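You operate a simulated robot arm through the tools that you are given. There is no shell and no other tool.

Carry out the task below with a simulated robot arm. There is one attempt and no reset: what you move stays moved.

JOB
Put things in order on the desk top. At the end: the brown square card box stands where the white blotter block five with a wooden top stood; the microphone stands where the brown square card box stood; the clear glass jar (marked "BUTTONS") stands where the yellow card bundle (marked "BULBS") stood; the white blotter block five with a wooden top stands where the clear glass jar stood; the yellow card bundle is in the brown tray (marked "INCOMING"); whatever was shut is shut again. Leave all else as you found it, and nothing knocked over.

It is judged by the outcome, as a careful person would: the job done as asked, and still so three seconds after it is handed in. It fails if anything else is knocked over, pushed out of place, dropped, spilled or broken.

ROBOT AND FRAMES
A 7-joint arm with a two-finger parallel gripper, fixed in place. Base frame: the origin is at the foot of the arm, x ahead of it, y to its left, z up; the work surface is at about z = 0. Readings come in mm, degrees, newtons and seconds.
With the tool pointing down near the work surface it reaches from about 220 to 580 mm from the base axis. Its first joint turns from -66.0 to 66.0 degrees. Payload 2.5 kg.
Tool frame: the origin (TCP) lies between the finger pads and is the grasp point; the fingertips stand 23 mm ahead of it; z points along the fingers, y is the line along which they close. Largest opening 94 mm; finger width 38, thickness 10; the body of the gripper, 54 by 96 mm, starts 39 mm behind the TCP.
Orientation is that of the tool frame in the base frame, as [roll, pitch, yaw] about the fixed x, y, z axes, in that order (R = Rz(yaw) Ry(pitch) Rx(roll)). With the fingers straight down and closing along the base's y, the tool's x points along the base's -x, its y along +y and its z along -z.

CONTROLS
- The arm moves only by the tool send_rows. Its argument "commands" is a list of rows, each a list of 7 numbers: the turn, a rotation vector about the tool's x, y, z in units of 4 degrees (1.0 is 4 degrees), then the shift along the tool's x, y, z in units of 30 mm (1.0 is 30 mm), then the closure, from 0 (fully open) to 1 (shut). In form: [[ax, ay, az, dx, dy, dz, claw], ...]. A call has 1 to 20 rows; each row shifts and turns the commanded pose from where the row before left it, along the tool's axes as they then stand. A call with a number of a shift or a turn outside -1 to 1 is refused whole. Rows are played at 5 a second. More than 50 mm and 8.6 degrees between two rows, or a gripper value outside its range, and nothing of the call is played. A pose out of reach is approached as far as the arm can. The call stops where the force on the tool passes 40 N (or 10 N more than at its start, if that is more) or the arm is blocked; 0.2 s more then pass. The fingers move at their own pace (about 108 mm/s each) and stop on an object; they squeeze with about 44 N. The grip force told is the motor's: it shows also when the fingers shut on nothing. Time passes only in rows, and 0.2 s behind the last, so rows that do not move let the fingers close. It gives the time, the measured TCP pose, the force on the tool (base axes), the opening and the grip force at its end, in the units of the frame above (readings bear some noise), with the torque about the TCP (base axes, N m) and any sound that the robot's microphone picked up, and new pictures: "show" is both (left out), scene, wrist or none.
- Cameras (640 x 400 px; columns grow to the right, rows downward): "scene" is fixed at [114, -419, 519.6]; the picture's right is [0.82, -0.58, 0.00], its down [-0.46, -0.65, -0.61] and it looks along [0.35, 0.49, -0.80] (base axes); focal length 242 px, centre (320, 200). "wrist" rides on the gripper at [86, 16, -75] in the tool frame; the picture's right is [-0.18, 0.98, 0.00], its down [-0.58, -0.11, -0.81] and it looks along [-0.79, -0.15, 0.59] (tool axes); focal length 243 px, centre (320, 200). There is no depth. A picture from a camera that has moved, and an enlarged one, comes with that camera's place and axes in the base frame and with its lens.
- inspect(camera, box): a new picture of the part [left, top, right, bottom] of that camera's present view, enlarged. It takes no simulated time.
- job_done(): hands the job in; it is judged then, once.

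Places have to be worked out from the pictures, the camera data and where the tool is seen. Open the gripper and draw the arm clear of the work before you hand the job in, unless the task says otherwise.

The tools are called by a JSON object that holds its "fn" and its "kwargs". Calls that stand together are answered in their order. send_rows: Moves the arm, as the interface text tells. Its arguments: {"type":"object","properties":{"commands":{"type":"array","items":{"type":"array","items":{"type":"number"}}},"show":{"type":"string","enum":["both","scene","wrist","none"]}},"required":["commands"]} The other tools are called the same way: inspect (camera, box) takes an enlarged picture of a part of a camera's view; job_done () hands the job in.

At the start:

```text
t: 0.0
position: [358.0, -54.1, 254.2]
tool_rot: [-180.0, 0.1, 180.0]
ft_force: [0.7, 0.2, -0.4]
torque: [-0.02, 0.02, 0.01]
finger_gap: 93.7
finger_force: 0.3
```

scene: 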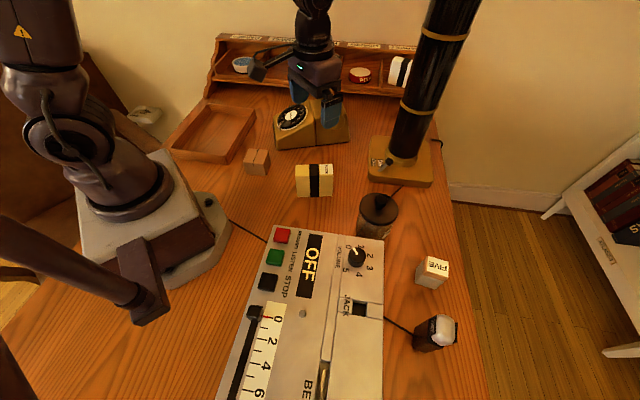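
wrist: 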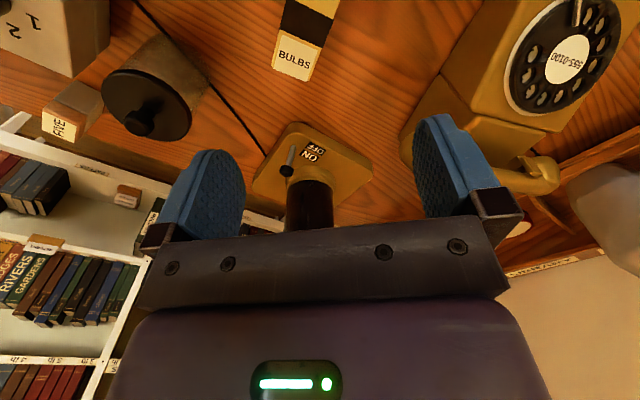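

I start by looking more closely at the scene picture to identify the items before moving anything.

{"fn": "inspect", "kwargs": {"camera": "scene", "box": [160, 80, 320, 180]}}

{"fn": "inspect", "kwargs": {"camera": "scene", "box": [220, 140, 380, 240]}}

{"fn": "inspect", "kwargs": {"camera": "scene", "box": [330, 170, 490, 270]}}

{"fn": "inspect", "kwargs": {"camera": "scene", "box": [340, 240, 500, 340]}}

{"fn": "inspect", "kwargs": {"camera": "scene", "box": [220, 220, 420, 400]}}

{"fn": "inspect", "kwargs": {"camera": "scene", "box": [200, 20, 440, 120]}}

```text
4.00 times, centred on (240, 130) of scene
camera zoom: at [114.0, -419.0, 519.6], right [0.82, -0.58, 0.0], down [-0.46, -0.65, -0.61], along [0.35, 0.49, -0.8], focal length 966 px, centre (640, 480)
```

zoom: 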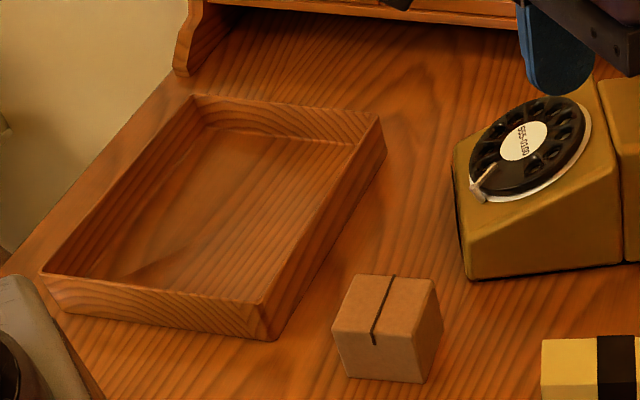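

```text
4.00 times, centred on (300, 190) of scene
camera zoom: at [114.0, -419.0, 519.6], right [0.82, -0.58, 0.0], down [-0.46, -0.65, -0.61], along [0.35, 0.49, -0.8], focal length 966 px, centre (400, 240)
```

zoom: 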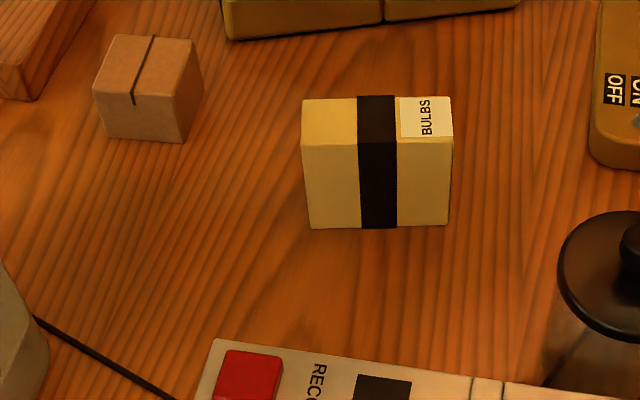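

```text
4.00 times, centred on (410, 220) of scene
camera zoom: at [114.0, -419.0, 519.6], right [0.82, -0.58, 0.0], down [-0.46, -0.65, -0.61], along [0.35, 0.49, -0.8], focal length 966 px, centre (-40, 120)
```

zoom: 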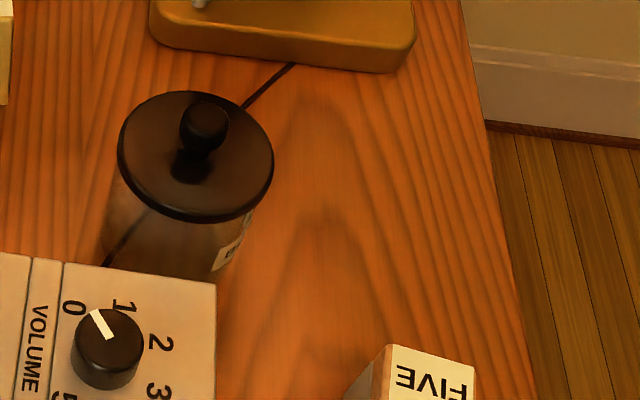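

```text
4.00 times, centred on (420, 290) of scene
camera zoom: at [114.0, -419.0, 519.6], right [0.82, -0.58, 0.0], down [-0.46, -0.65, -0.61], along [0.35, 0.49, -0.8], focal length 966 px, centre (-80, -160)
```

zoom: 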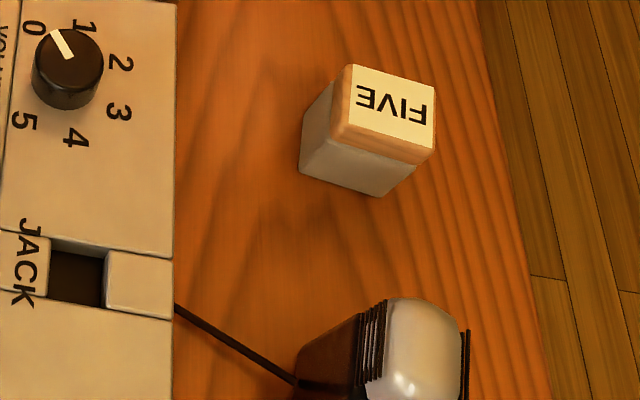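

```text
2.22 times, centred on (320, 310) of scene
camera zoom: at [114.0, -419.0, 519.6], right [0.82, -0.58, 0.0], down [-0.46, -0.65, -0.61], along [0.35, 0.49, -0.8], focal length 537 px, centre (320, -44)
```

zoom: 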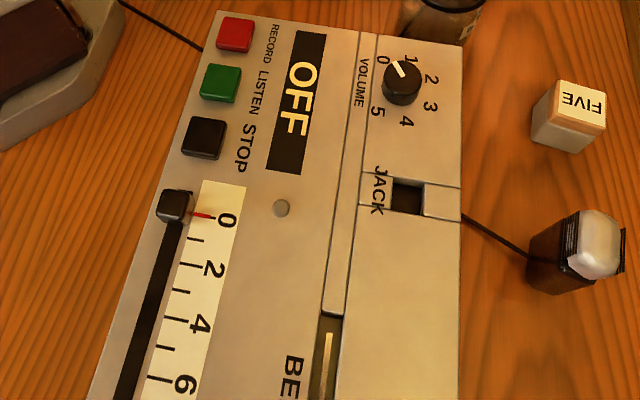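

```text
2.67 times, centred on (320, 70) of scene
camera zoom: at [114.0, -419.0, 519.6], right [0.82, -0.58, 0.0], down [-0.46, -0.65, -0.61], along [0.35, 0.49, -0.8], focal length 644 px, centre (320, 547)
```

zoom: 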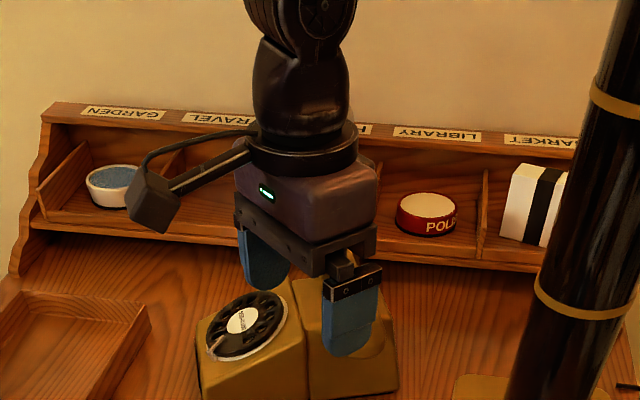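

The brown box appears near (263,106), the yellow bundle near (350,-63), the jar near (400,-245), the block near (408,-402) and the microphone near (295,-483). I move to a scouting pose at the right side, staying high, to see the mic, block and jar through the wrist camera.

{"fn": "send_rows", "kwargs": {"commands": [[0, 0, 1, 0, 0, 0, 0], [0, 0, 1, 0, 0, 0, 0], [0, 0, 1, 0, 0, 0, 0], [0, 0, 1, 0, 0, 0, 0], [0, 0, 1, 0, 0, 0, 0], [0, 0, 1, 0, 0, 0, 0], [0, 0, 1, 0, 0, 0, 0], [0, 0, 1, 0, 0, 0, 0], [0, 0, 1, 0, 0, 0, 0], [0, 0, 1, 0, 0, 0, 0], [0, 0, 1, 0, 0, 0, 0], [0, 0, 0.25, 0, 0, 0, 0], [0, 0, 0, -0.112, -0.866, -0.1, 0], [0, 0, 0, -0.112, -0.866, -0.1, 0], [0, 0, 0, -0.112, -0.866, -0.1, 0], [0, 0, 0, -0.112, -0.866, -0.1, 0], [0, 0, 0, -0.112, -0.866, -0.1, 0], [0, 0, 0, -0.112, -0.866, -0.1, 0], [0, 0, 0, -0.112, -0.866, -0.1, 0], [0, 0, 0, -0.112, -0.866, -0.1, 0]], "show": "both"}}

```text
t: 4.2
position: [229.8, -222.5, 278.6]
tool_rot: [180.0, 0.0, 135.0]
ft_force: [0.5, 0.1, -0.4]
torque: [0.02, 0.02, 0.02]
finger_gap: 94.3
finger_force: 0.0
camera wrist: at [179.4, -148.5, 353.1], right [0.82, 0.57, 0.0], down [0.34, -0.49, 0.81], along [0.46, -0.66, -0.59], focal length 243 px, centre (320, 200)
```

scene: 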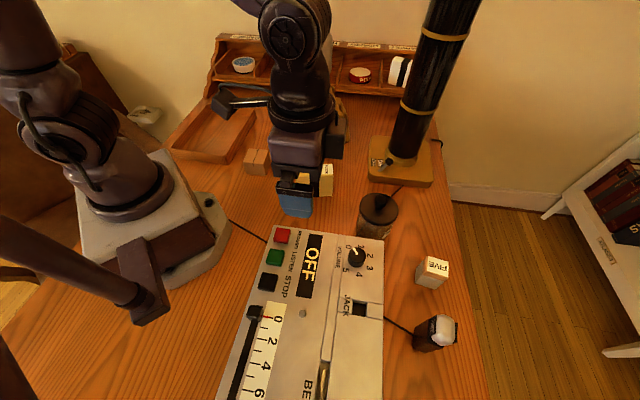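
wrist: 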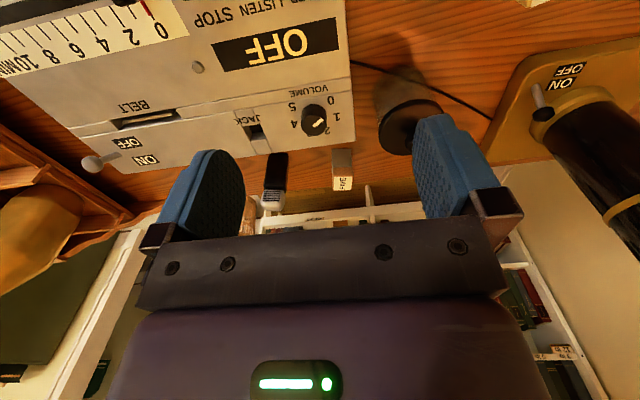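

The wrist camera now sees recorder, jar, block and mic. I zoom in on those parts.

{"fn": "inspect", "kwargs": {"camera": "wrist", "box": [220, 100, 380, 220]}}

{"fn": "inspect", "kwargs": {"camera": "wrist", "box": [340, 40, 500, 160]}}

{"fn": "inspect", "kwargs": {"camera": "scene", "box": [370, 250, 480, 370]}}

{"fn": "inspect", "kwargs": {"camera": "scene", "box": [330, 180, 420, 260]}}

```text
3.33 times, centred on (300, 160) of wrist
camera zoom: at [179.4, -148.5, 353.1], right [0.82, 0.57, 0.0], down [0.34, -0.49, 0.81], along [0.46, -0.66, -0.59], focal length 809 px, centre (387, 333)
```

zoom: 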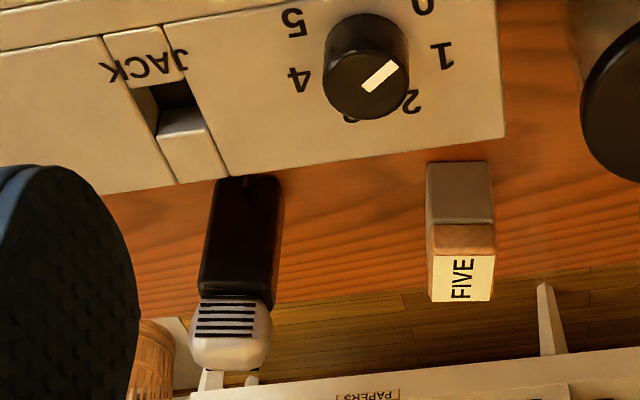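

```text
3.33 times, centred on (420, 100) of wrist
camera zoom: at [179.4, -148.5, 353.1], right [0.82, 0.57, 0.0], down [0.34, -0.49, 0.81], along [0.46, -0.66, -0.59], focal length 809 px, centre (-13, 533)
```

zoom: 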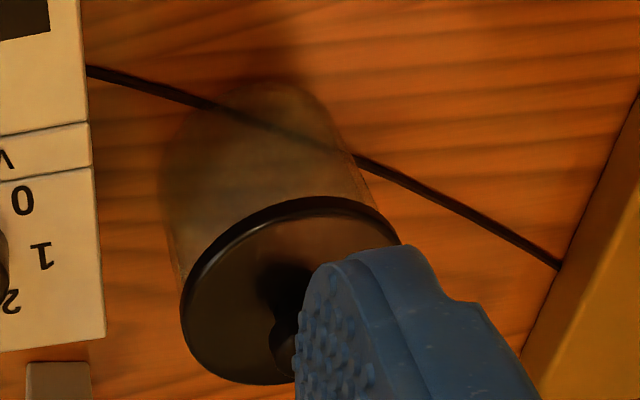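

```text
3.33 times, centred on (425, 310) of scene
camera zoom: at [114.0, -419.0, 519.6], right [0.82, -0.58, 0.0], down [-0.46, -0.65, -0.61], along [0.35, 0.49, -0.8], focal length 805 px, centre (-30, -167)
```

zoom: 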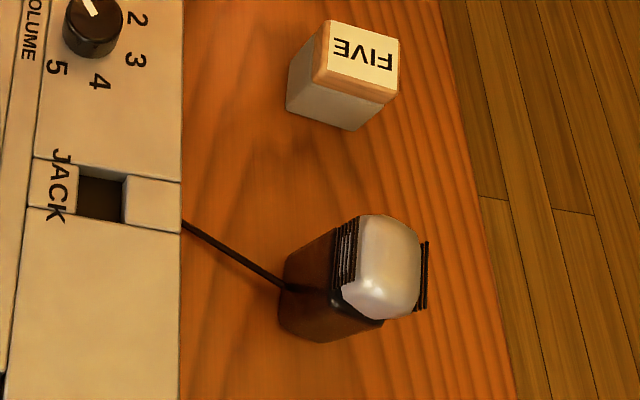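

```text
5.00 times, centred on (375, 220) of scene
camera zoom: at [114.0, -419.0, 519.6], right [0.82, -0.58, 0.0], down [-0.46, -0.65, -0.61], along [0.35, 0.49, -0.8], focal length 1208 px, centre (45, 100)
```

zoom: 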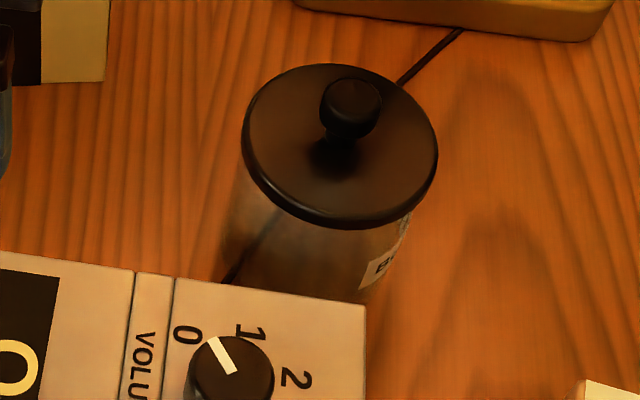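

The recorder's top is about 83 mm high, the jar lid is at about z=88 near (394,-247), and the mic top is near z=115. I move closer above the recorder's right edge for a better look at the block and mic.

{"fn": "send_rows", "kwargs": {"commands": [[0, 0, 1, 0, 0, 0, 0], [0, 0, 1, 0, 0, 0, 0], [0, 0, 0.5, 0, 0, 0, 0], [0, 0, 0, -0.775, -0.38, 0.39, 0], [0, 0, 0, -0.775, -0.38, 0.39, 0], [0, 0, 0, -0.775, -0.38, 0.39, 0], [0, 0, 0, -0.775, -0.38, 0.39, 0], [0, 0, 0, -0.775, -0.38, 0.39, 0]], "show": "both"}}

```text
t: 6.0
position: [251.1, -346.4, 220.3]
tool_rot: [179.9, 0.0, 125.1]
ft_force: [-0.3, 0.5, 0.0]
torque: [0.0, 0.01, -0.02]
finger_gap: 93.8
finger_force: 0.2
camera wrist: at [215.0, -267.2, 295.2], right [0.91, 0.41, 0.0], down [0.24, -0.54, 0.81], along [0.33, -0.73, -0.59], focal length 243 px, centre (320, 200)
```

scene: 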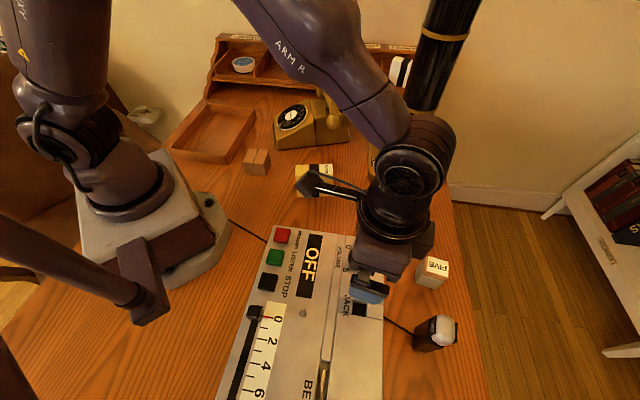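
wrist: 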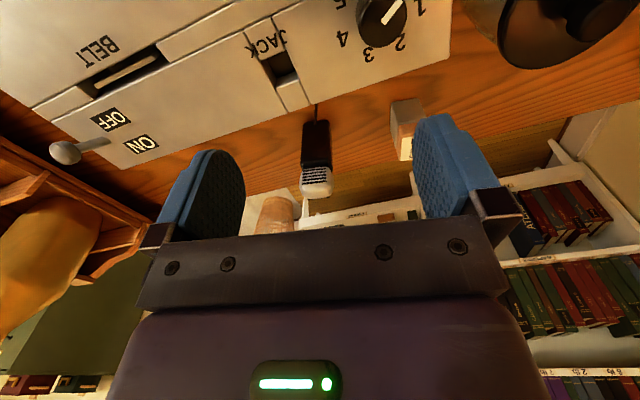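

{"fn": "inspect", "kwargs": {"camera": "wrist", "box": [250, 80, 410, 210]}}

{"fn": "inspect", "kwargs": {"camera": "wrist", "box": [360, 0, 560, 130]}}

{"fn": "inspect", "kwargs": {"camera": "wrist", "box": [0, 0, 300, 190]}}

```text
3.08 times, centred on (330, 145) of wrist
camera zoom: at [215.0, -267.2, 295.2], right [0.91, 0.41, 0.0], down [0.24, -0.54, 0.81], along [0.33, -0.73, -0.59], focal length 746 px, centre (289, 369)
```

zoom: 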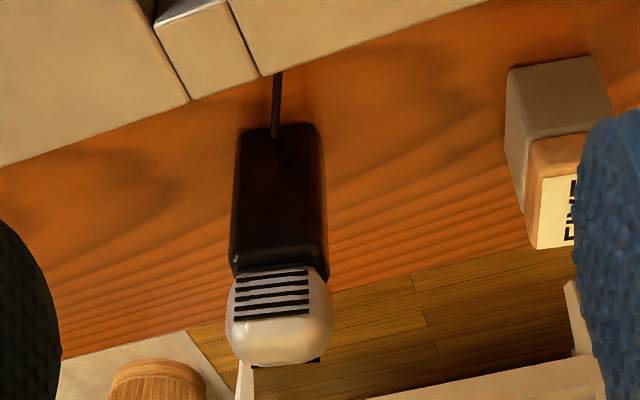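

```text
3.08 times, centred on (460, 65) of wrist
camera zoom: at [215.0, -267.2, 295.2], right [0.91, 0.41, 0.0], down [0.24, -0.54, 0.81], along [0.33, -0.73, -0.59], focal length 746 px, centre (-111, 615)
```

zoom: 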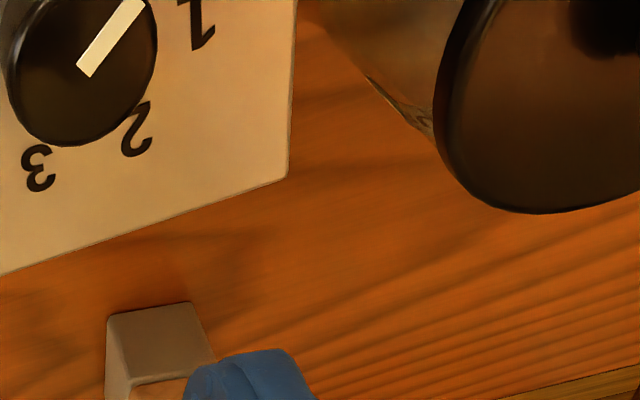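

```text
2.11 times, centred on (150, 95) of wrist
camera zoom: at [215.0, -267.2, 295.2], right [0.91, 0.41, 0.0], down [0.24, -0.54, 0.81], along [0.33, -0.73, -0.59], focal length 511 px, centre (678, 421)
```

zoom: 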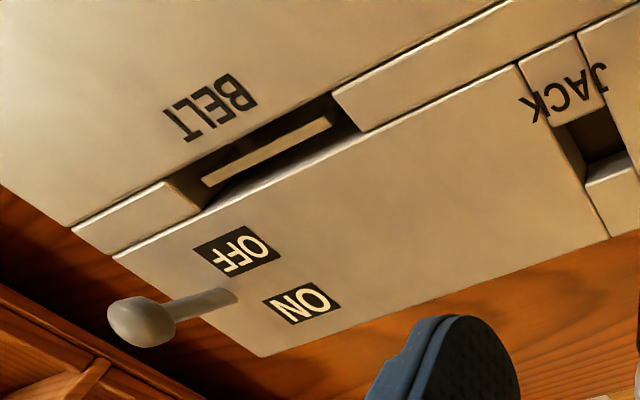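

The mic body looks like a block about 40 mm wide with a cable at its back. I zoom further to learn the shape of its base and the block's corners.

{"fn": "inspect", "kwargs": {"camera": "scene", "box": [400, 305, 470, 360]}}

{"fn": "inspect", "kwargs": {"camera": "wrist", "box": [290, 95, 350, 205]}}

{"fn": "inspect", "kwargs": {"camera": "scene", "box": [405, 250, 460, 295]}}

```text
7.27 times, centred on (435, 332) of scene
camera zoom: at [114.0, -419.0, 519.6], right [0.82, -0.58, 0.0], down [-0.46, -0.65, -0.61], along [0.35, 0.49, -0.8], focal length 1757 px, centre (-516, -764)
```

zoom: 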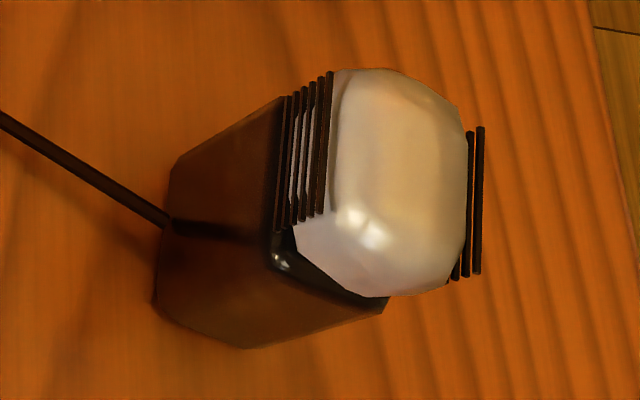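

```text
3.64 times, centred on (320, 150) of wrist
camera zoom: at [215.0, -267.2, 295.2], right [0.91, 0.41, 0.0], down [0.24, -0.54, 0.81], along [0.33, -0.73, -0.59], focal length 882 px, centre (320, 382)
```

zoom: 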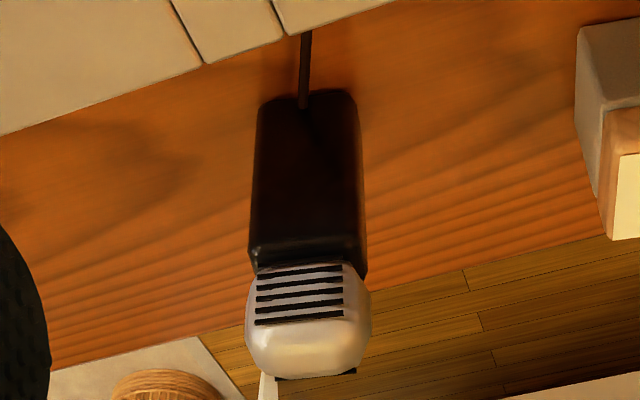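

```text
8.89 times, centred on (432, 272) of scene
camera zoom: at [114.0, -419.0, 519.6], right [0.82, -0.58, 0.0], down [-0.46, -0.65, -0.61], along [0.35, 0.49, -0.8], focal length 2147 px, centre (-680, -444)
```

zoom: 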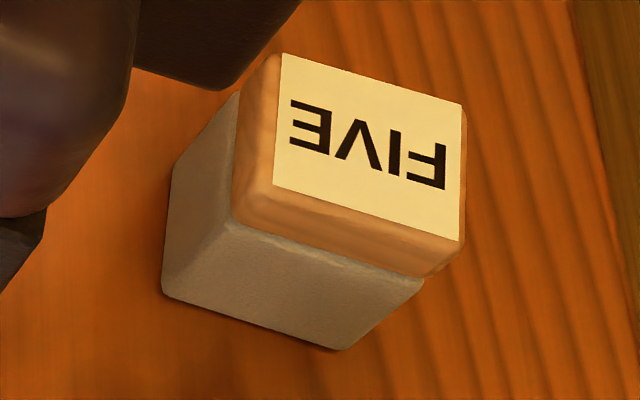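

The mic base centres near (303,-475) (about 38 × 27, body to z≈87, grille to ≈120), and the block (35 × 42, about 64 high) near (404.5,-403.5). Next I go back toward the yellow bundle, stopping short of it to look at it with the wrist camera.

{"fn": "send_rows", "kwargs": {"commands": [[0, 0, 0, 0.739, 0.751, 0, 0], [0, 0, 0, 0.739, 0.751, 0, 0], [0, 0, 0, 0.739, 0.751, 0, 0], [0, 0, 0, 0.739, 0.751, 0, 0], [0, 0, 0, 0.739, 0.751, 0, 0], [0, 0, 0, 0.739, 0.751, 0, 0], [0, 0, 0, 0.739, 0.751, 0, 0], [0, 0, 0, 0.739, 0.751, 0, 0], [0, 0, 0, 0.739, 0.751, 0, 0], [0, 0, 0, 0.739, 0.751, 0, 0], [0, 0, -1, 0, 0, 0, 0], [0, 0, -1, 0, 0, 0, 0], [0, 0, -1, 0, 0, 0, 0], [0, 0, -1, 0, 0, 0, 0], [0, 0, -1, 0, 0, 0, 0], [0, 0, -0.4, 0, 0, 0, 0]], "show": "both"}}

```text
t: 9.4
position: [306.8, -36.6, 220.4]
tool_rot: [180.0, -0.1, 146.7]
ft_force: [0.5, -0.1, -0.2]
torque: [-0.04, 0.01, -0.02]
finger_gap: 93.9
finger_force: 0.1
camera wrist: at [244.0, 25.0, 294.7], right [0.69, 0.72, 0.0], down [0.43, -0.41, 0.81], along [0.58, -0.56, -0.59], focal length 243 px, centre (320, 200)
```

scene: 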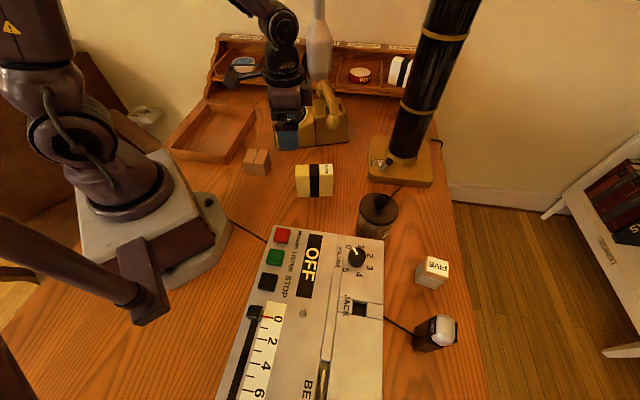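
wrist: 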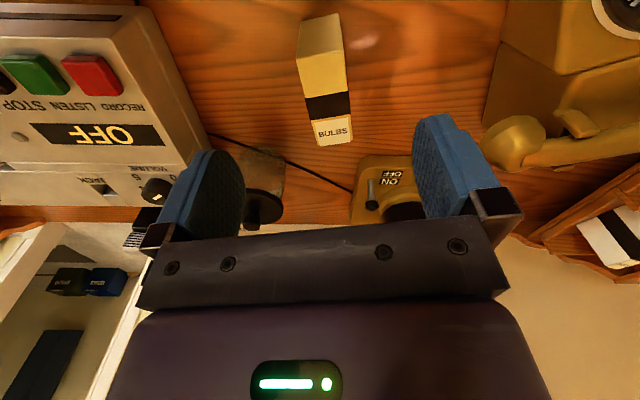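

{"fn": "inspect", "kwargs": {"camera": "wrist", "box": [240, 0, 400, 160]}}

{"fn": "inspect", "kwargs": {"camera": "scene", "box": [280, 150, 350, 205]}}

{"fn": "inspect", "kwargs": {"camera": "scene", "box": [230, 135, 290, 185]}}

```text
2.50 times, centred on (320, 80) of wrist
camera zoom: at [244.0, 25.0, 294.7], right [0.69, 0.72, 0.0], down [0.43, -0.41, 0.81], along [0.58, -0.56, -0.59], focal length 606 px, centre (320, 500)
```

zoom: 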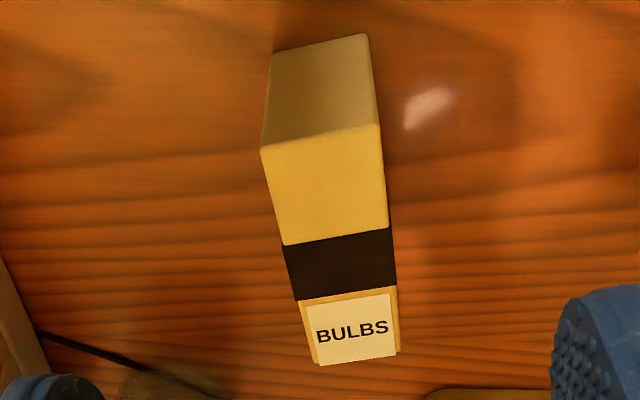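

```text
7.27 times, centred on (315, 178) of scene
camera zoom: at [114.0, -419.0, 519.6], right [0.82, -0.58, 0.0], down [-0.46, -0.65, -0.61], along [0.35, 0.49, -0.8], focal length 1757 px, centre (356, 364)
```

zoom: 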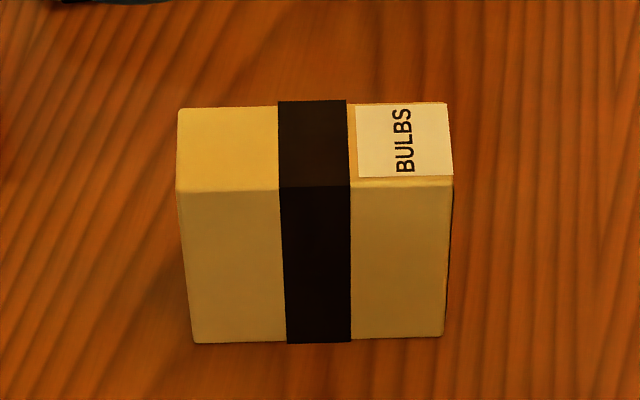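

```text
8.00 times, centred on (260, 160) of scene
camera zoom: at [114.0, -419.0, 519.6], right [0.82, -0.58, 0.0], down [-0.46, -0.65, -0.61], along [0.35, 0.49, -0.8], focal length 1932 px, centre (800, 520)
```

zoom: 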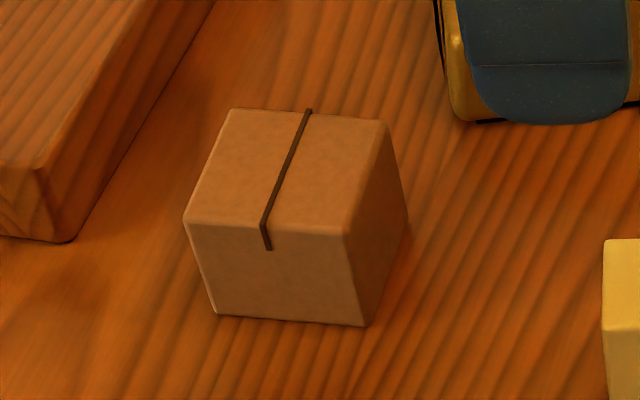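

The wrist view puts the bundle at (348,-62), long axis at about -33°, 39 mm thick and 85 mm tall. I centre over it and go down to TCP z≈55 with open fingers.

{"fn": "send_rows", "kwargs": {"commands": [[0, 0, 0, -0.807, 0.023, 0, 0], [0, 0, 0, -0.807, 0.023, 0, 0], [0, 0, 0, 0, 0, 0.92, 0], [0, 0, 0, 0, 0, 0.92, 0], [0, 0, 0, 0, 0, 0.92, 0], [0, 0, 0, 0, 0, 0.92, 0], [0, 0, 0, 0, 0, 0.92, 0], [0, 0, 0, 0, 0, 0.9, 0], [0, 0, 0, 0, 0, 0, 0]], "show": "both"}}

```text
t: 11.4
position: [348.7, -61.3, 54.0]
tool_rot: [180.0, 0.0, 146.6]
ft_force: [0.7, -0.4, -0.5]
torque: [0.01, -0.01, -0.01]
finger_gap: 94.3
finger_force: 0.0
camera wrist: at [285.0, 1.8, 129.5], right [0.69, 0.72, 0.0], down [0.43, -0.41, 0.81], along [0.58, -0.56, -0.59], focal length 243 px, centre (320, 200)
```

scene: 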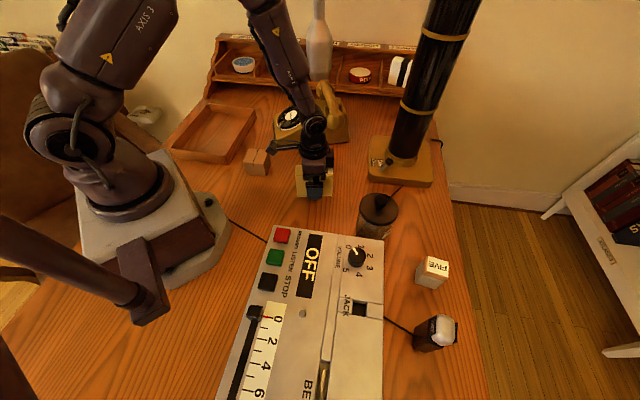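
wrist: 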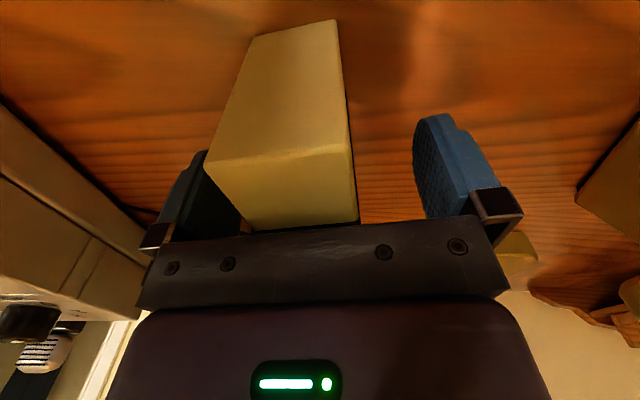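

The bundle's near end measures at the same place as before, so the fingers straddle it well (about 2 mm off centre). I close the gripper and then lift a little to check the hold.

{"fn": "send_rows", "kwargs": {"commands": [[0, 0, 0, 0, 0, 0, 1], [0, 0, 0, 0, 0, 0, 1], [0, 0, 0, 0, 0, 0, 1], [0, 0, 0, 0, 0, 0, 1], [0, 0, 0, 0, 0, -0.5, 1], [0, 0, 0, 0, 0, -0.5, 1], [0, 0, 0, 0, 0, 0, 1]], "show": "both"}}

```text
t: 13.0
position: [348.9, -61.5, 85.0]
tool_rot: [-180.0, 0.0, 146.6]
ft_force: [-0.6, 0.0, 0.2]
torque: [0.04, -0.08, 0.05]
finger_gap: 39.7
finger_force: 43.8
camera wrist: at [284.9, 1.4, 159.3], right [0.69, 0.72, 0.0], down [0.43, -0.41, 0.81], along [0.58, -0.56, -0.59], focal length 243 px, centre (320, 200)
```

scene: 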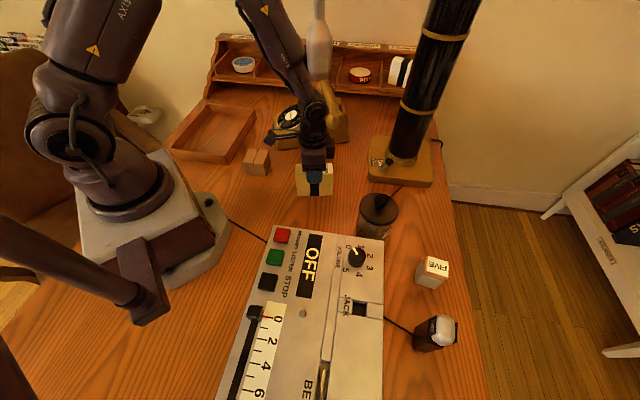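
wrist: 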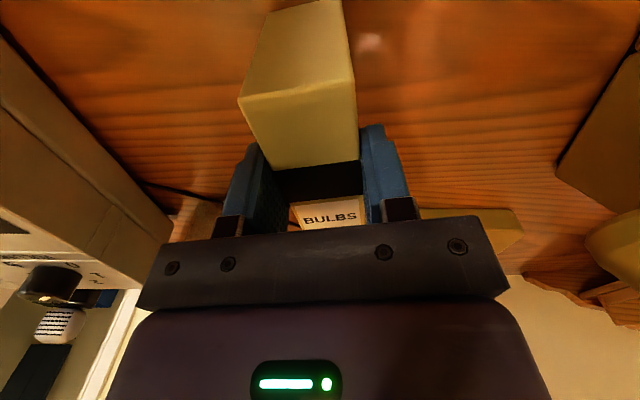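

The bundle is held firmly (39.7 mm gap, 44 N) and off the desk. I lift it to z≈200, turn partway, and start carrying it toward the tray.

{"fn": "send_rows", "kwargs": {"commands": [[0, 0, -1, 0, 0, -0.96, 1], [0, 0, -1, 0, 0, -0.96, 1], [0, 0, -1, 0, 0, -0.96, 1], [0, 0, -1, 0, 0, -0.96, 1], [0, 0, -1, 0, 0, 0, 1], [0, 0, -1, 0, 0, 0, 1], [0, 0, -1, 0, 0, 0, 1], [0, 0, -1, 0, 0, 0, 1], [0, 0, -1, 0, 0, 0, 1], [0, 0, -1, 0, 0, 0, 1], [0, 0, -1, 0, 0, 0, 1], [0, 0, 0, 0.129, 0.955, 0, 1], [0, 0, 0, 0.129, 0.955, 0, 1], [0, 0, 0, 0.129, 0.955, 0, 1], [0, 0, 0, 0.129, 0.955, 0, 1], [0, 0, 0, 0.129, 0.955, 0, 1], [0, 0, 0, 0.129, 0.955, 0, 1], [0, 0, 0, 0.129, 0.955, 0, 1], [0, 0, 0, 0.129, 0.955, 0, 1], [0, 0, 0, 0.129, 0.955, 0, 1]], "show": "both"}}

```text
t: 17.2
position: [265.7, 185.7, 200.7]
tool_rot: [180.0, 0.1, -169.3]
ft_force: [-0.1, 0.7, -0.7]
torque: [-0.02, 0.0, 0.03]
finger_gap: 39.7
finger_force: 44.0
camera wrist: at [177.4, 186.4, 275.1], right [0.0, 1.0, 0.0], down [0.59, 0.0, 0.81], along [0.81, 0.0, -0.59], focal length 243 px, centre (320, 200)
```

scene: 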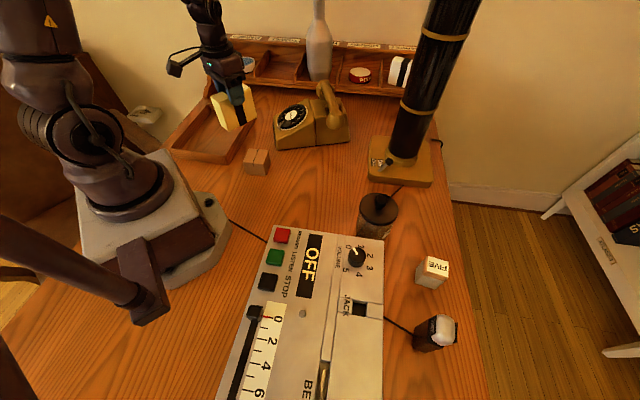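
wrist: 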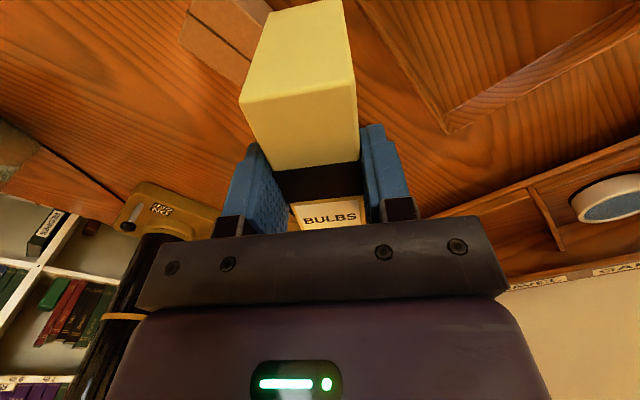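

The bundle is held and past the card box. I carry it on to over the tray centre at about (222,320) and turn it to line up with the tray.

{"fn": "send_rows", "kwargs": {"commands": [[0, 0, 0, 0.12, 0.934, 0, 1], [0, 0, 0, 0.12, 0.934, 0, 1], [0, 0, 0, 0.12, 0.934, 0, 1], [0, 0, 0, 0.12, 0.934, 0, 1], [0, 0, 0, 0.12, 0.934, 0, 1], [0, 0, -1, 0, 0, 0, 1], [0, 0, -1, 0, 0, 0, 1], [0, 0, -1, 0, 0, 0, 1], [0, 0, -1, 0, 0, 0, 1], [0, 0, -1, 0, 0, 0, 1], [0, 0, -1, 0, 0, 0, 1], [0, 0, -1, 0, 0, 0, 1], [0, 0, -1, 0, 0, 0, 1], [0, 0, 0, 0, 0, 0, 1]], "show": "both"}}

```text
t: 20.2
position: [222.4, 317.8, 200.4]
tool_rot: [-179.9, 0.0, -137.3]
ft_force: [0.9, -0.3, -1.1]
torque: [-0.03, 0.02, -0.01]
finger_gap: 39.3
finger_force: 44.3
camera wrist: at [147.7, 272.6, 275.1], right [-0.53, 0.85, 0.0], down [0.5, 0.31, 0.81], along [0.68, 0.43, -0.59], focal length 243 px, centre (320, 200)
```

scene: 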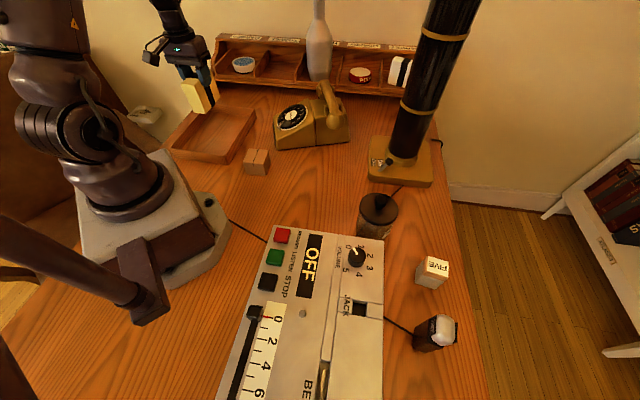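
wrist: 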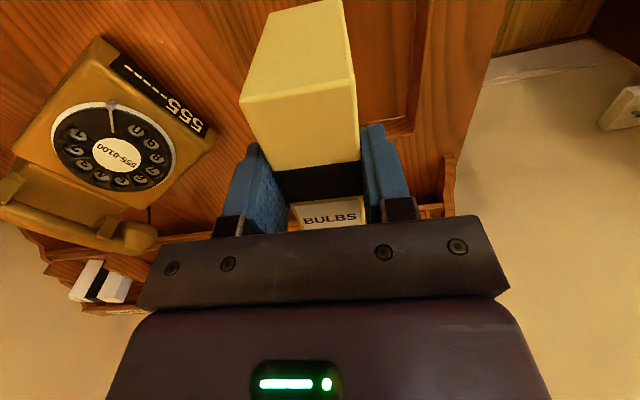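

The bundle is above the tray; I check the tray walls around it in an enlarged view before lowering.

{"fn": "inspect", "kwargs": {"camera": "wrist", "box": [180, 0, 500, 200]}}

{"fn": "inspect", "kwargs": {"camera": "scene", "box": [140, 40, 280, 180]}}

```text
2.00 times, centred on (340, 100) of wrist
camera zoom: at [147.7, 272.6, 275.1], right [-0.53, 0.85, 0.0], down [0.5, 0.31, 0.81], along [0.68, 0.43, -0.59], focal length 485 px, centre (280, 400)
```

zoom: 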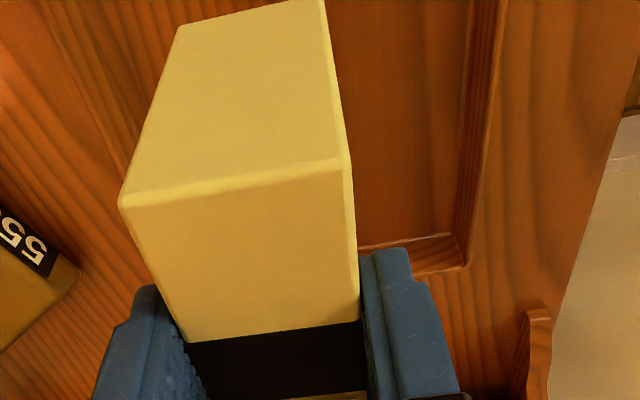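

```text
2.86 times, centred on (210, 110) of scene
camera zoom: at [114.0, -419.0, 519.6], right [0.82, -0.58, 0.0], down [-0.46, -0.65, -0.61], along [0.35, 0.49, -0.8], focal length 690 px, centre (634, 457)
```

zoom: 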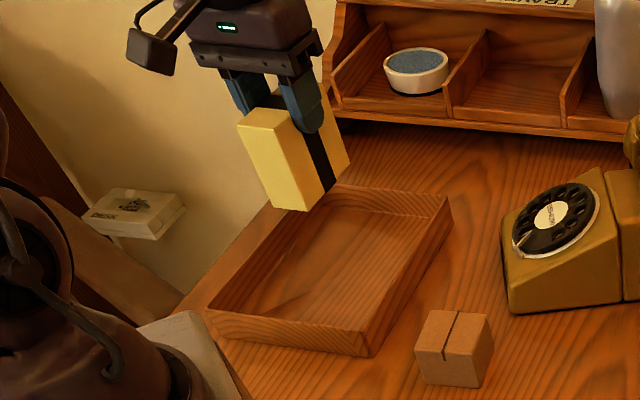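

The tray spans evenly around (222,321), so the bundle is centred and lined up with it. I lower to just above the tray floor.

{"fn": "send_rows", "kwargs": {"commands": [[0, 0, 0, 0, 0, 0.87, 1], [0, 0, 0, 0, 0, 0.87, 1], [0, 0, 0, 0, 0, 0.87, 1], [0, 0, 0, 0, 0, 0.87, 1], [0, 0, 0, 0, 0, 0.8, 1], [0, 0, 0, 0, 0, 0, 1]], "show": "both"}}

{"fn": "send_rows", "kwargs": {"commands": [[0, 0, 0, 0, 0, 0.1, 1], [0, 0, 0, 0, 0, 0.1, 1], [0, 0, 0, 0, 0, 0, 1]], "show": "none"}}

```text
t: 21.3
position: [222.4, 319.3, 89.9]
tool_rot: [-180.0, 0.0, -137.5]
ft_force: [-1.4, -0.8, 5.1]
torque: [0.11, -0.12, -0.03]
finger_gap: 39.6
finger_force: 44.4
stopped in row 5: the force on the tool passed its limit at 92 N (the readings are from after the stop); the commanded pose is now the measured one
camera wrist: at [146.8, 273.8, 163.4], right [-0.53, 0.85, 0.0], down [0.5, 0.31, 0.81], along [0.68, 0.43, -0.59], focal length 243 px, centre (320, 200)
```

scene: 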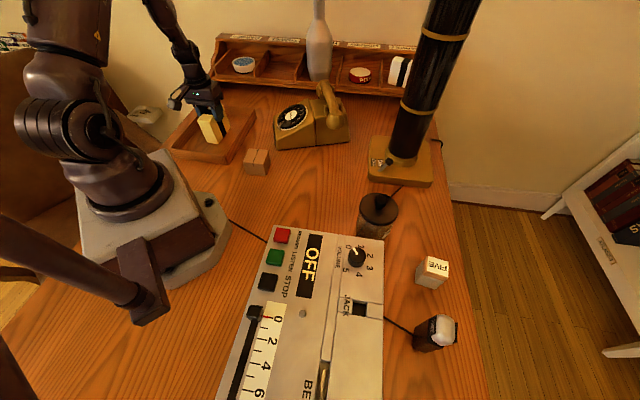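
wrist: 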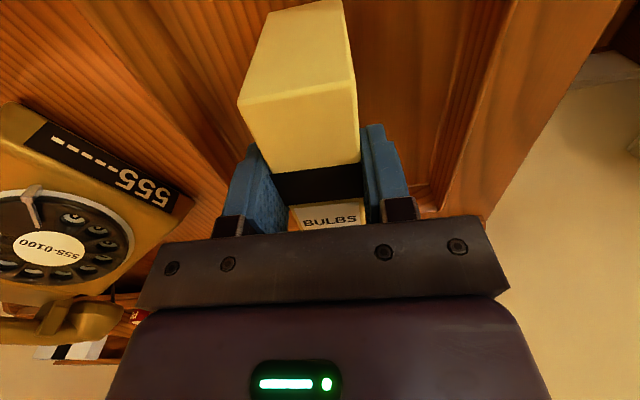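

```text
t: 21.8
position: [221.2, 319.1, 89.1]
tool_rot: [-179.9, 0.1, -137.4]
ft_force: [-0.2, -2.4, 4.4]
torque: [0.15, -0.06, 0.0]
finger_gap: 39.6
finger_force: 43.6
stopped in row 2: the force on the tool passed its limit at 46 N (the readings are from after the stop); the commanded pose is now the measured one
```

The bundle met something at about 35 mm above the desk, higher than I expected for a tray floor. I look closely before doing anything else.

{"fn": "inspect", "kwargs": {"camera": "scene", "box": [150, 80, 280, 180]}}

{"fn": "inspect", "kwargs": {"camera": "wrist", "box": [180, 0, 500, 220]}}

```text
4.00 times, centred on (215, 130) of scene
camera zoom: at [114.0, -419.0, 519.5], right [0.82, -0.58, 0.0], down [-0.46, -0.65, -0.61], along [0.35, 0.49, -0.8], focal length 966 px, centre (740, 480)
```

zoom: 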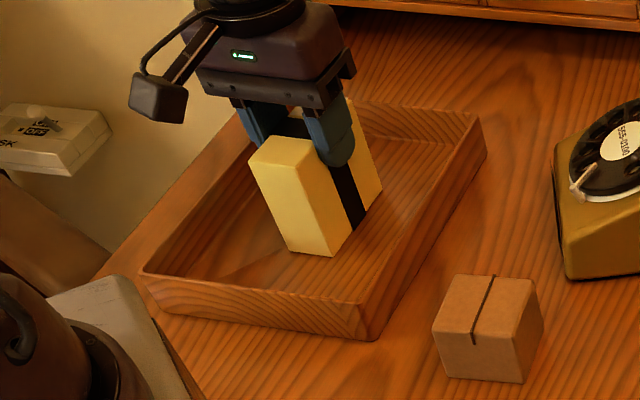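

```text
1.82 times, centred on (340, 110) of wrist
camera zoom: at [146.7, 274.0, 163.3], right [-0.53, 0.85, 0.0], down [0.5, 0.31, 0.81], along [0.69, 0.43, -0.59], focal length 441 px, centre (284, 364)
```

zoom: 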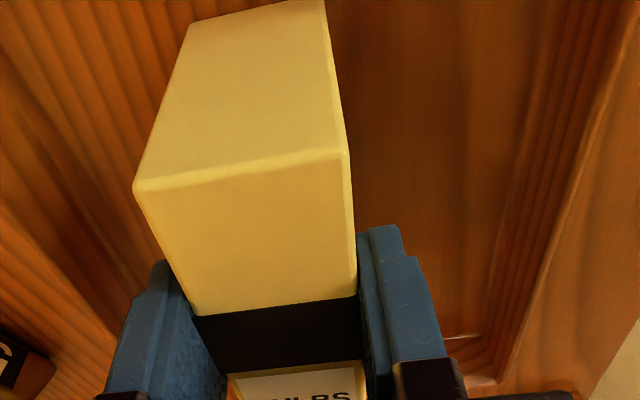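

The geometry shows the bundle's base is on the tray floor: the fingers slid up about 30 mm on the bundle during the first lift, so it hangs lower in the grip than planned. It is standing flat in the tray, so I open the fingers and wait.

{"fn": "send_rows", "kwargs": {"commands": [[0, 0, 0, 0, 0, 0, 0.7], [0, 0, 0, 0, 0, 0, 0.4], [0, 0, 0, 0, 0, 0, 0], [0, 0, 0, 0, 0, 0, 0], [0, 0, 0, 0, 0, 0, 0]], "show": "both"}}

```text
t: 22.9
position: [222.0, 320.1, 88.5]
tool_rot: [-180.0, 0.1, -137.3]
ft_force: [-0.3, 0.8, 0.0]
torque: [0.0, -0.04, 0.08]
finger_gap: 94.0
finger_force: 0.1
camera wrist: at [146.7, 274.0, 163.0], right [-0.53, 0.85, 0.0], down [0.5, 0.31, 0.81], along [0.69, 0.43, -0.59], focal length 243 px, centre (320, 200)
```

scene: 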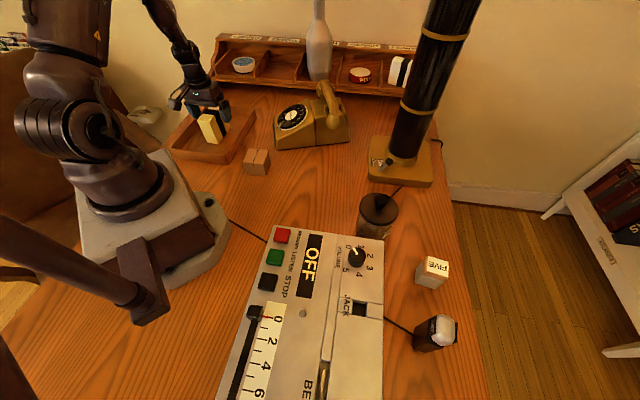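
wrist: 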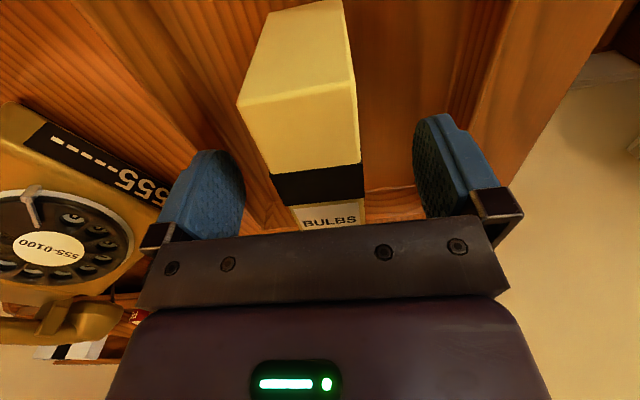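

The bundle stands upright in the tray. I lift straight up, turn back to yaw 180, and begin travelling toward the jar.

{"fn": "send_rows", "kwargs": {"commands": [[0, 0, 0, 0, 0, -0.9, 0], [0, 0, 0, 0, 0, -0.9, 0], [0, 0, 0, 0, 0, -0.9, 0], [0, 0, 1, 0, 0, -0.9, 0], [0, 0, 1, 0, 0, -0.8, 0], [0, 0, 1, 0, 0, 0, 0], [0, 0, 1, 0, 0, 0, 0], [0, 0, 1, 0, 0, 0, 0], [0, 0, 1, 0, 0, 0, 0], [0, 0, 1, 0, 0, 0, 0], [0, 0, 1, 0, 0, 0, 0], [0, 0, 1, 0, 0, 0, 0], [0, 0, 1, 0, 0, 0, 0], [0, 0, 0.68, 0, 0, 0, 0], [0, 0, 0, 0, -1, 0, 0], [0, 0, 0, 0, -1, 0, 0], [0, 0, 0, 0, -1, 0, 0], [0, 0, 0, 0, 0, 0, 0]], "show": "both"}}

```text
t: 26.8
position: [221.8, 228.4, 220.3]
tool_rot: [-180.0, 0.1, 179.9]
ft_force: [-0.1, -0.5, 0.6]
torque: [0.0, 0.03, 0.04]
finger_gap: 93.9
finger_force: 0.1
camera wrist: at [135.2, 245.9, 294.7], right [0.19, 0.98, 0.0], down [0.58, -0.11, 0.81], along [0.79, -0.15, -0.59], focal length 243 px, centre (320, 200)
```

scene: 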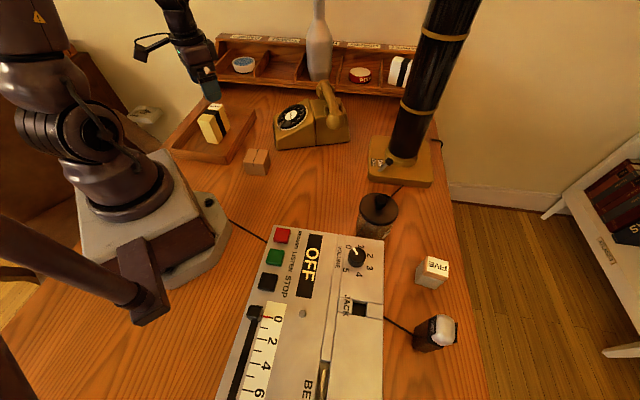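
wrist: 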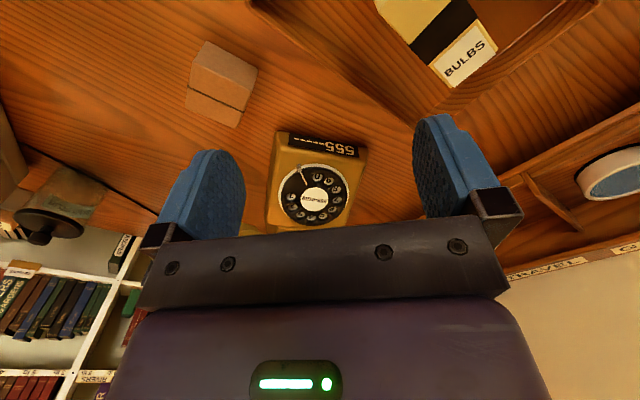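

The bundle stands in the tray. From here I also measure the card box in the wrist view.

{"fn": "inspect", "kwargs": {"camera": "wrist", "box": [160, 20, 290, 140]}}

{"fn": "inspect", "kwargs": {"camera": "scene", "box": [160, 80, 280, 180]}}

```text
3.33 times, centred on (225, 80) of wrist
camera zoom: at [135.2, 245.9, 294.7], right [0.19, 0.98, 0.0], down [0.58, -0.11, 0.81], along [0.79, -0.15, -0.59], focal length 809 px, centre (637, 600)
```

zoom: 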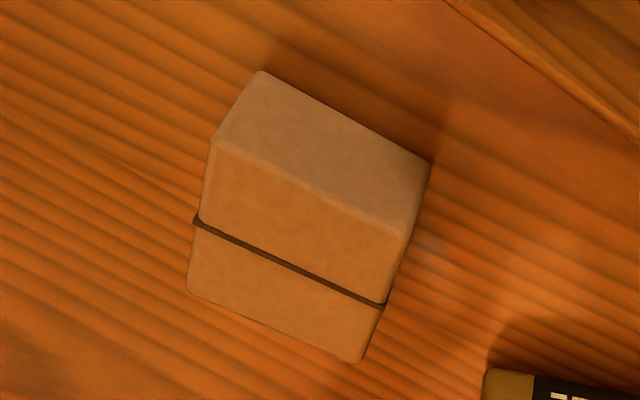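

```text
4.00 times, centred on (220, 130) of scene
camera zoom: at [114.0, -419.0, 519.6], right [0.82, -0.58, 0.0], down [-0.46, -0.65, -0.61], along [0.35, 0.49, -0.8], focal length 966 px, centre (720, 480)
```

zoom: 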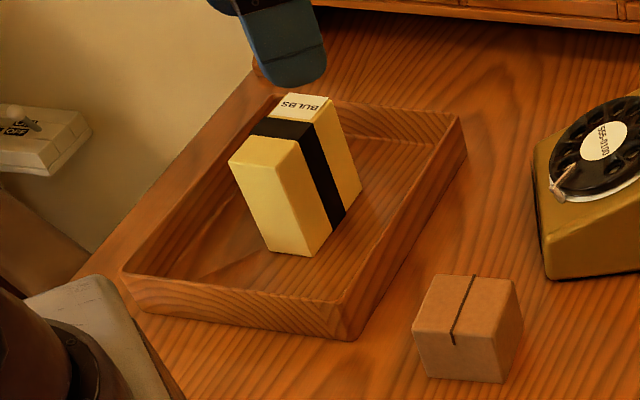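

The card box measures about 56 × 56 × 48 mm, centred at (262,107), edges at about 48°/-42°. I now travel toward the jar, to a viewing pose short of it.

{"fn": "send_rows", "kwargs": {"commands": [[0, 0, 0, -0.212, -0.927, 0, 0], [0, 0, 0, -0.212, -0.927, 0, 0], [0, 0, 0, -0.212, -0.927, 0, 0], [0, 0, 0, -0.212, -0.927, 0, 0], [0, 0, 0, -0.212, -0.927, 0, 0], [0, 0, 0, -0.212, -0.927, 0, 0], [0, 0, 0, -0.212, -0.927, 0, 0], [0, 0, 0, -0.212, -0.927, 0, 0], [0, 0, 0, -0.212, -0.927, 0, 0], [0, 0, 0, -0.212, -0.927, 0, 0], [0, 0, 0, -0.212, -0.927, 0, 0], [0, 0, 0, -0.212, -0.927, 0, 0], [0, 0, 0, -0.212, -0.927, 0, 0], [0, 0, 0, -0.212, -0.927, 0, 0], [0, 0, 0, -0.212, -0.927, 0, 0], [0, 0, 0, -0.212, -0.927, 0, 0], [0, 0, 0, -0.212, -0.927, 0, 0], [0, 0, 0, 0, 0, 0, 0]], "show": "both"}}

{"fn": "inspect", "kwargs": {"camera": "wrist", "box": [220, 0, 440, 170]}}

```text
t: 30.6
position: [328.5, -245.5, 220.8]
tool_rot: [-180.0, 0.1, 179.8]
ft_force: [0.2, 0.0, 0.0]
torque: [0.03, -0.01, 0.02]
finger_gap: 93.8
finger_force: 0.1
camera wrist: at [242.3, -226.4, 295.1], right [0.19, 0.98, 0.0], down [0.58, -0.11, 0.81], along [0.79, -0.15, -0.59], focal length 243 px, centre (320, 200)
```

scene: 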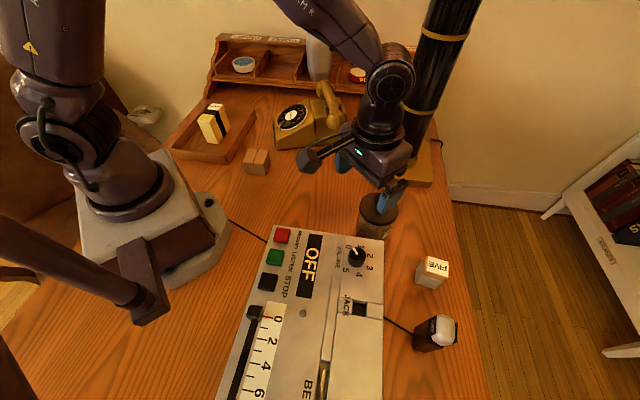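
wrist: 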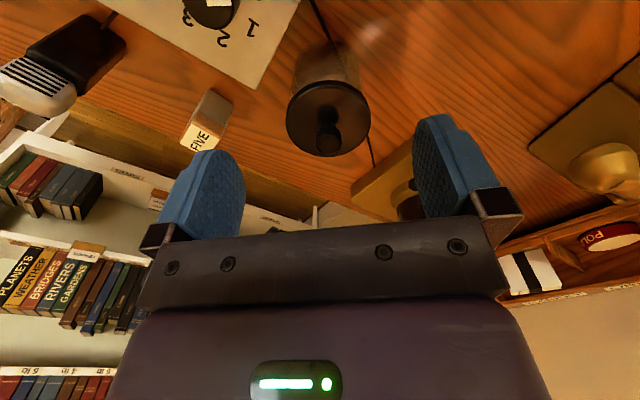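

```text
2.35 times, centred on (330, 85) of wrist
camera zoom: at [242.3, -226.4, 295.1], right [0.19, 0.98, 0.0], down [0.58, -0.11, 0.81], along [0.79, -0.15, -0.59], focal length 571 px, centre (296, 471)
```

zoom: 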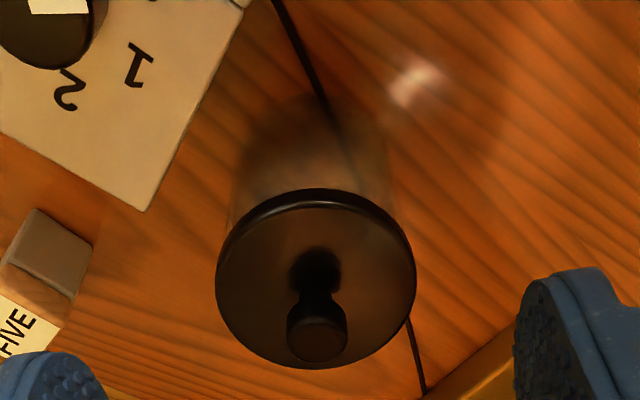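

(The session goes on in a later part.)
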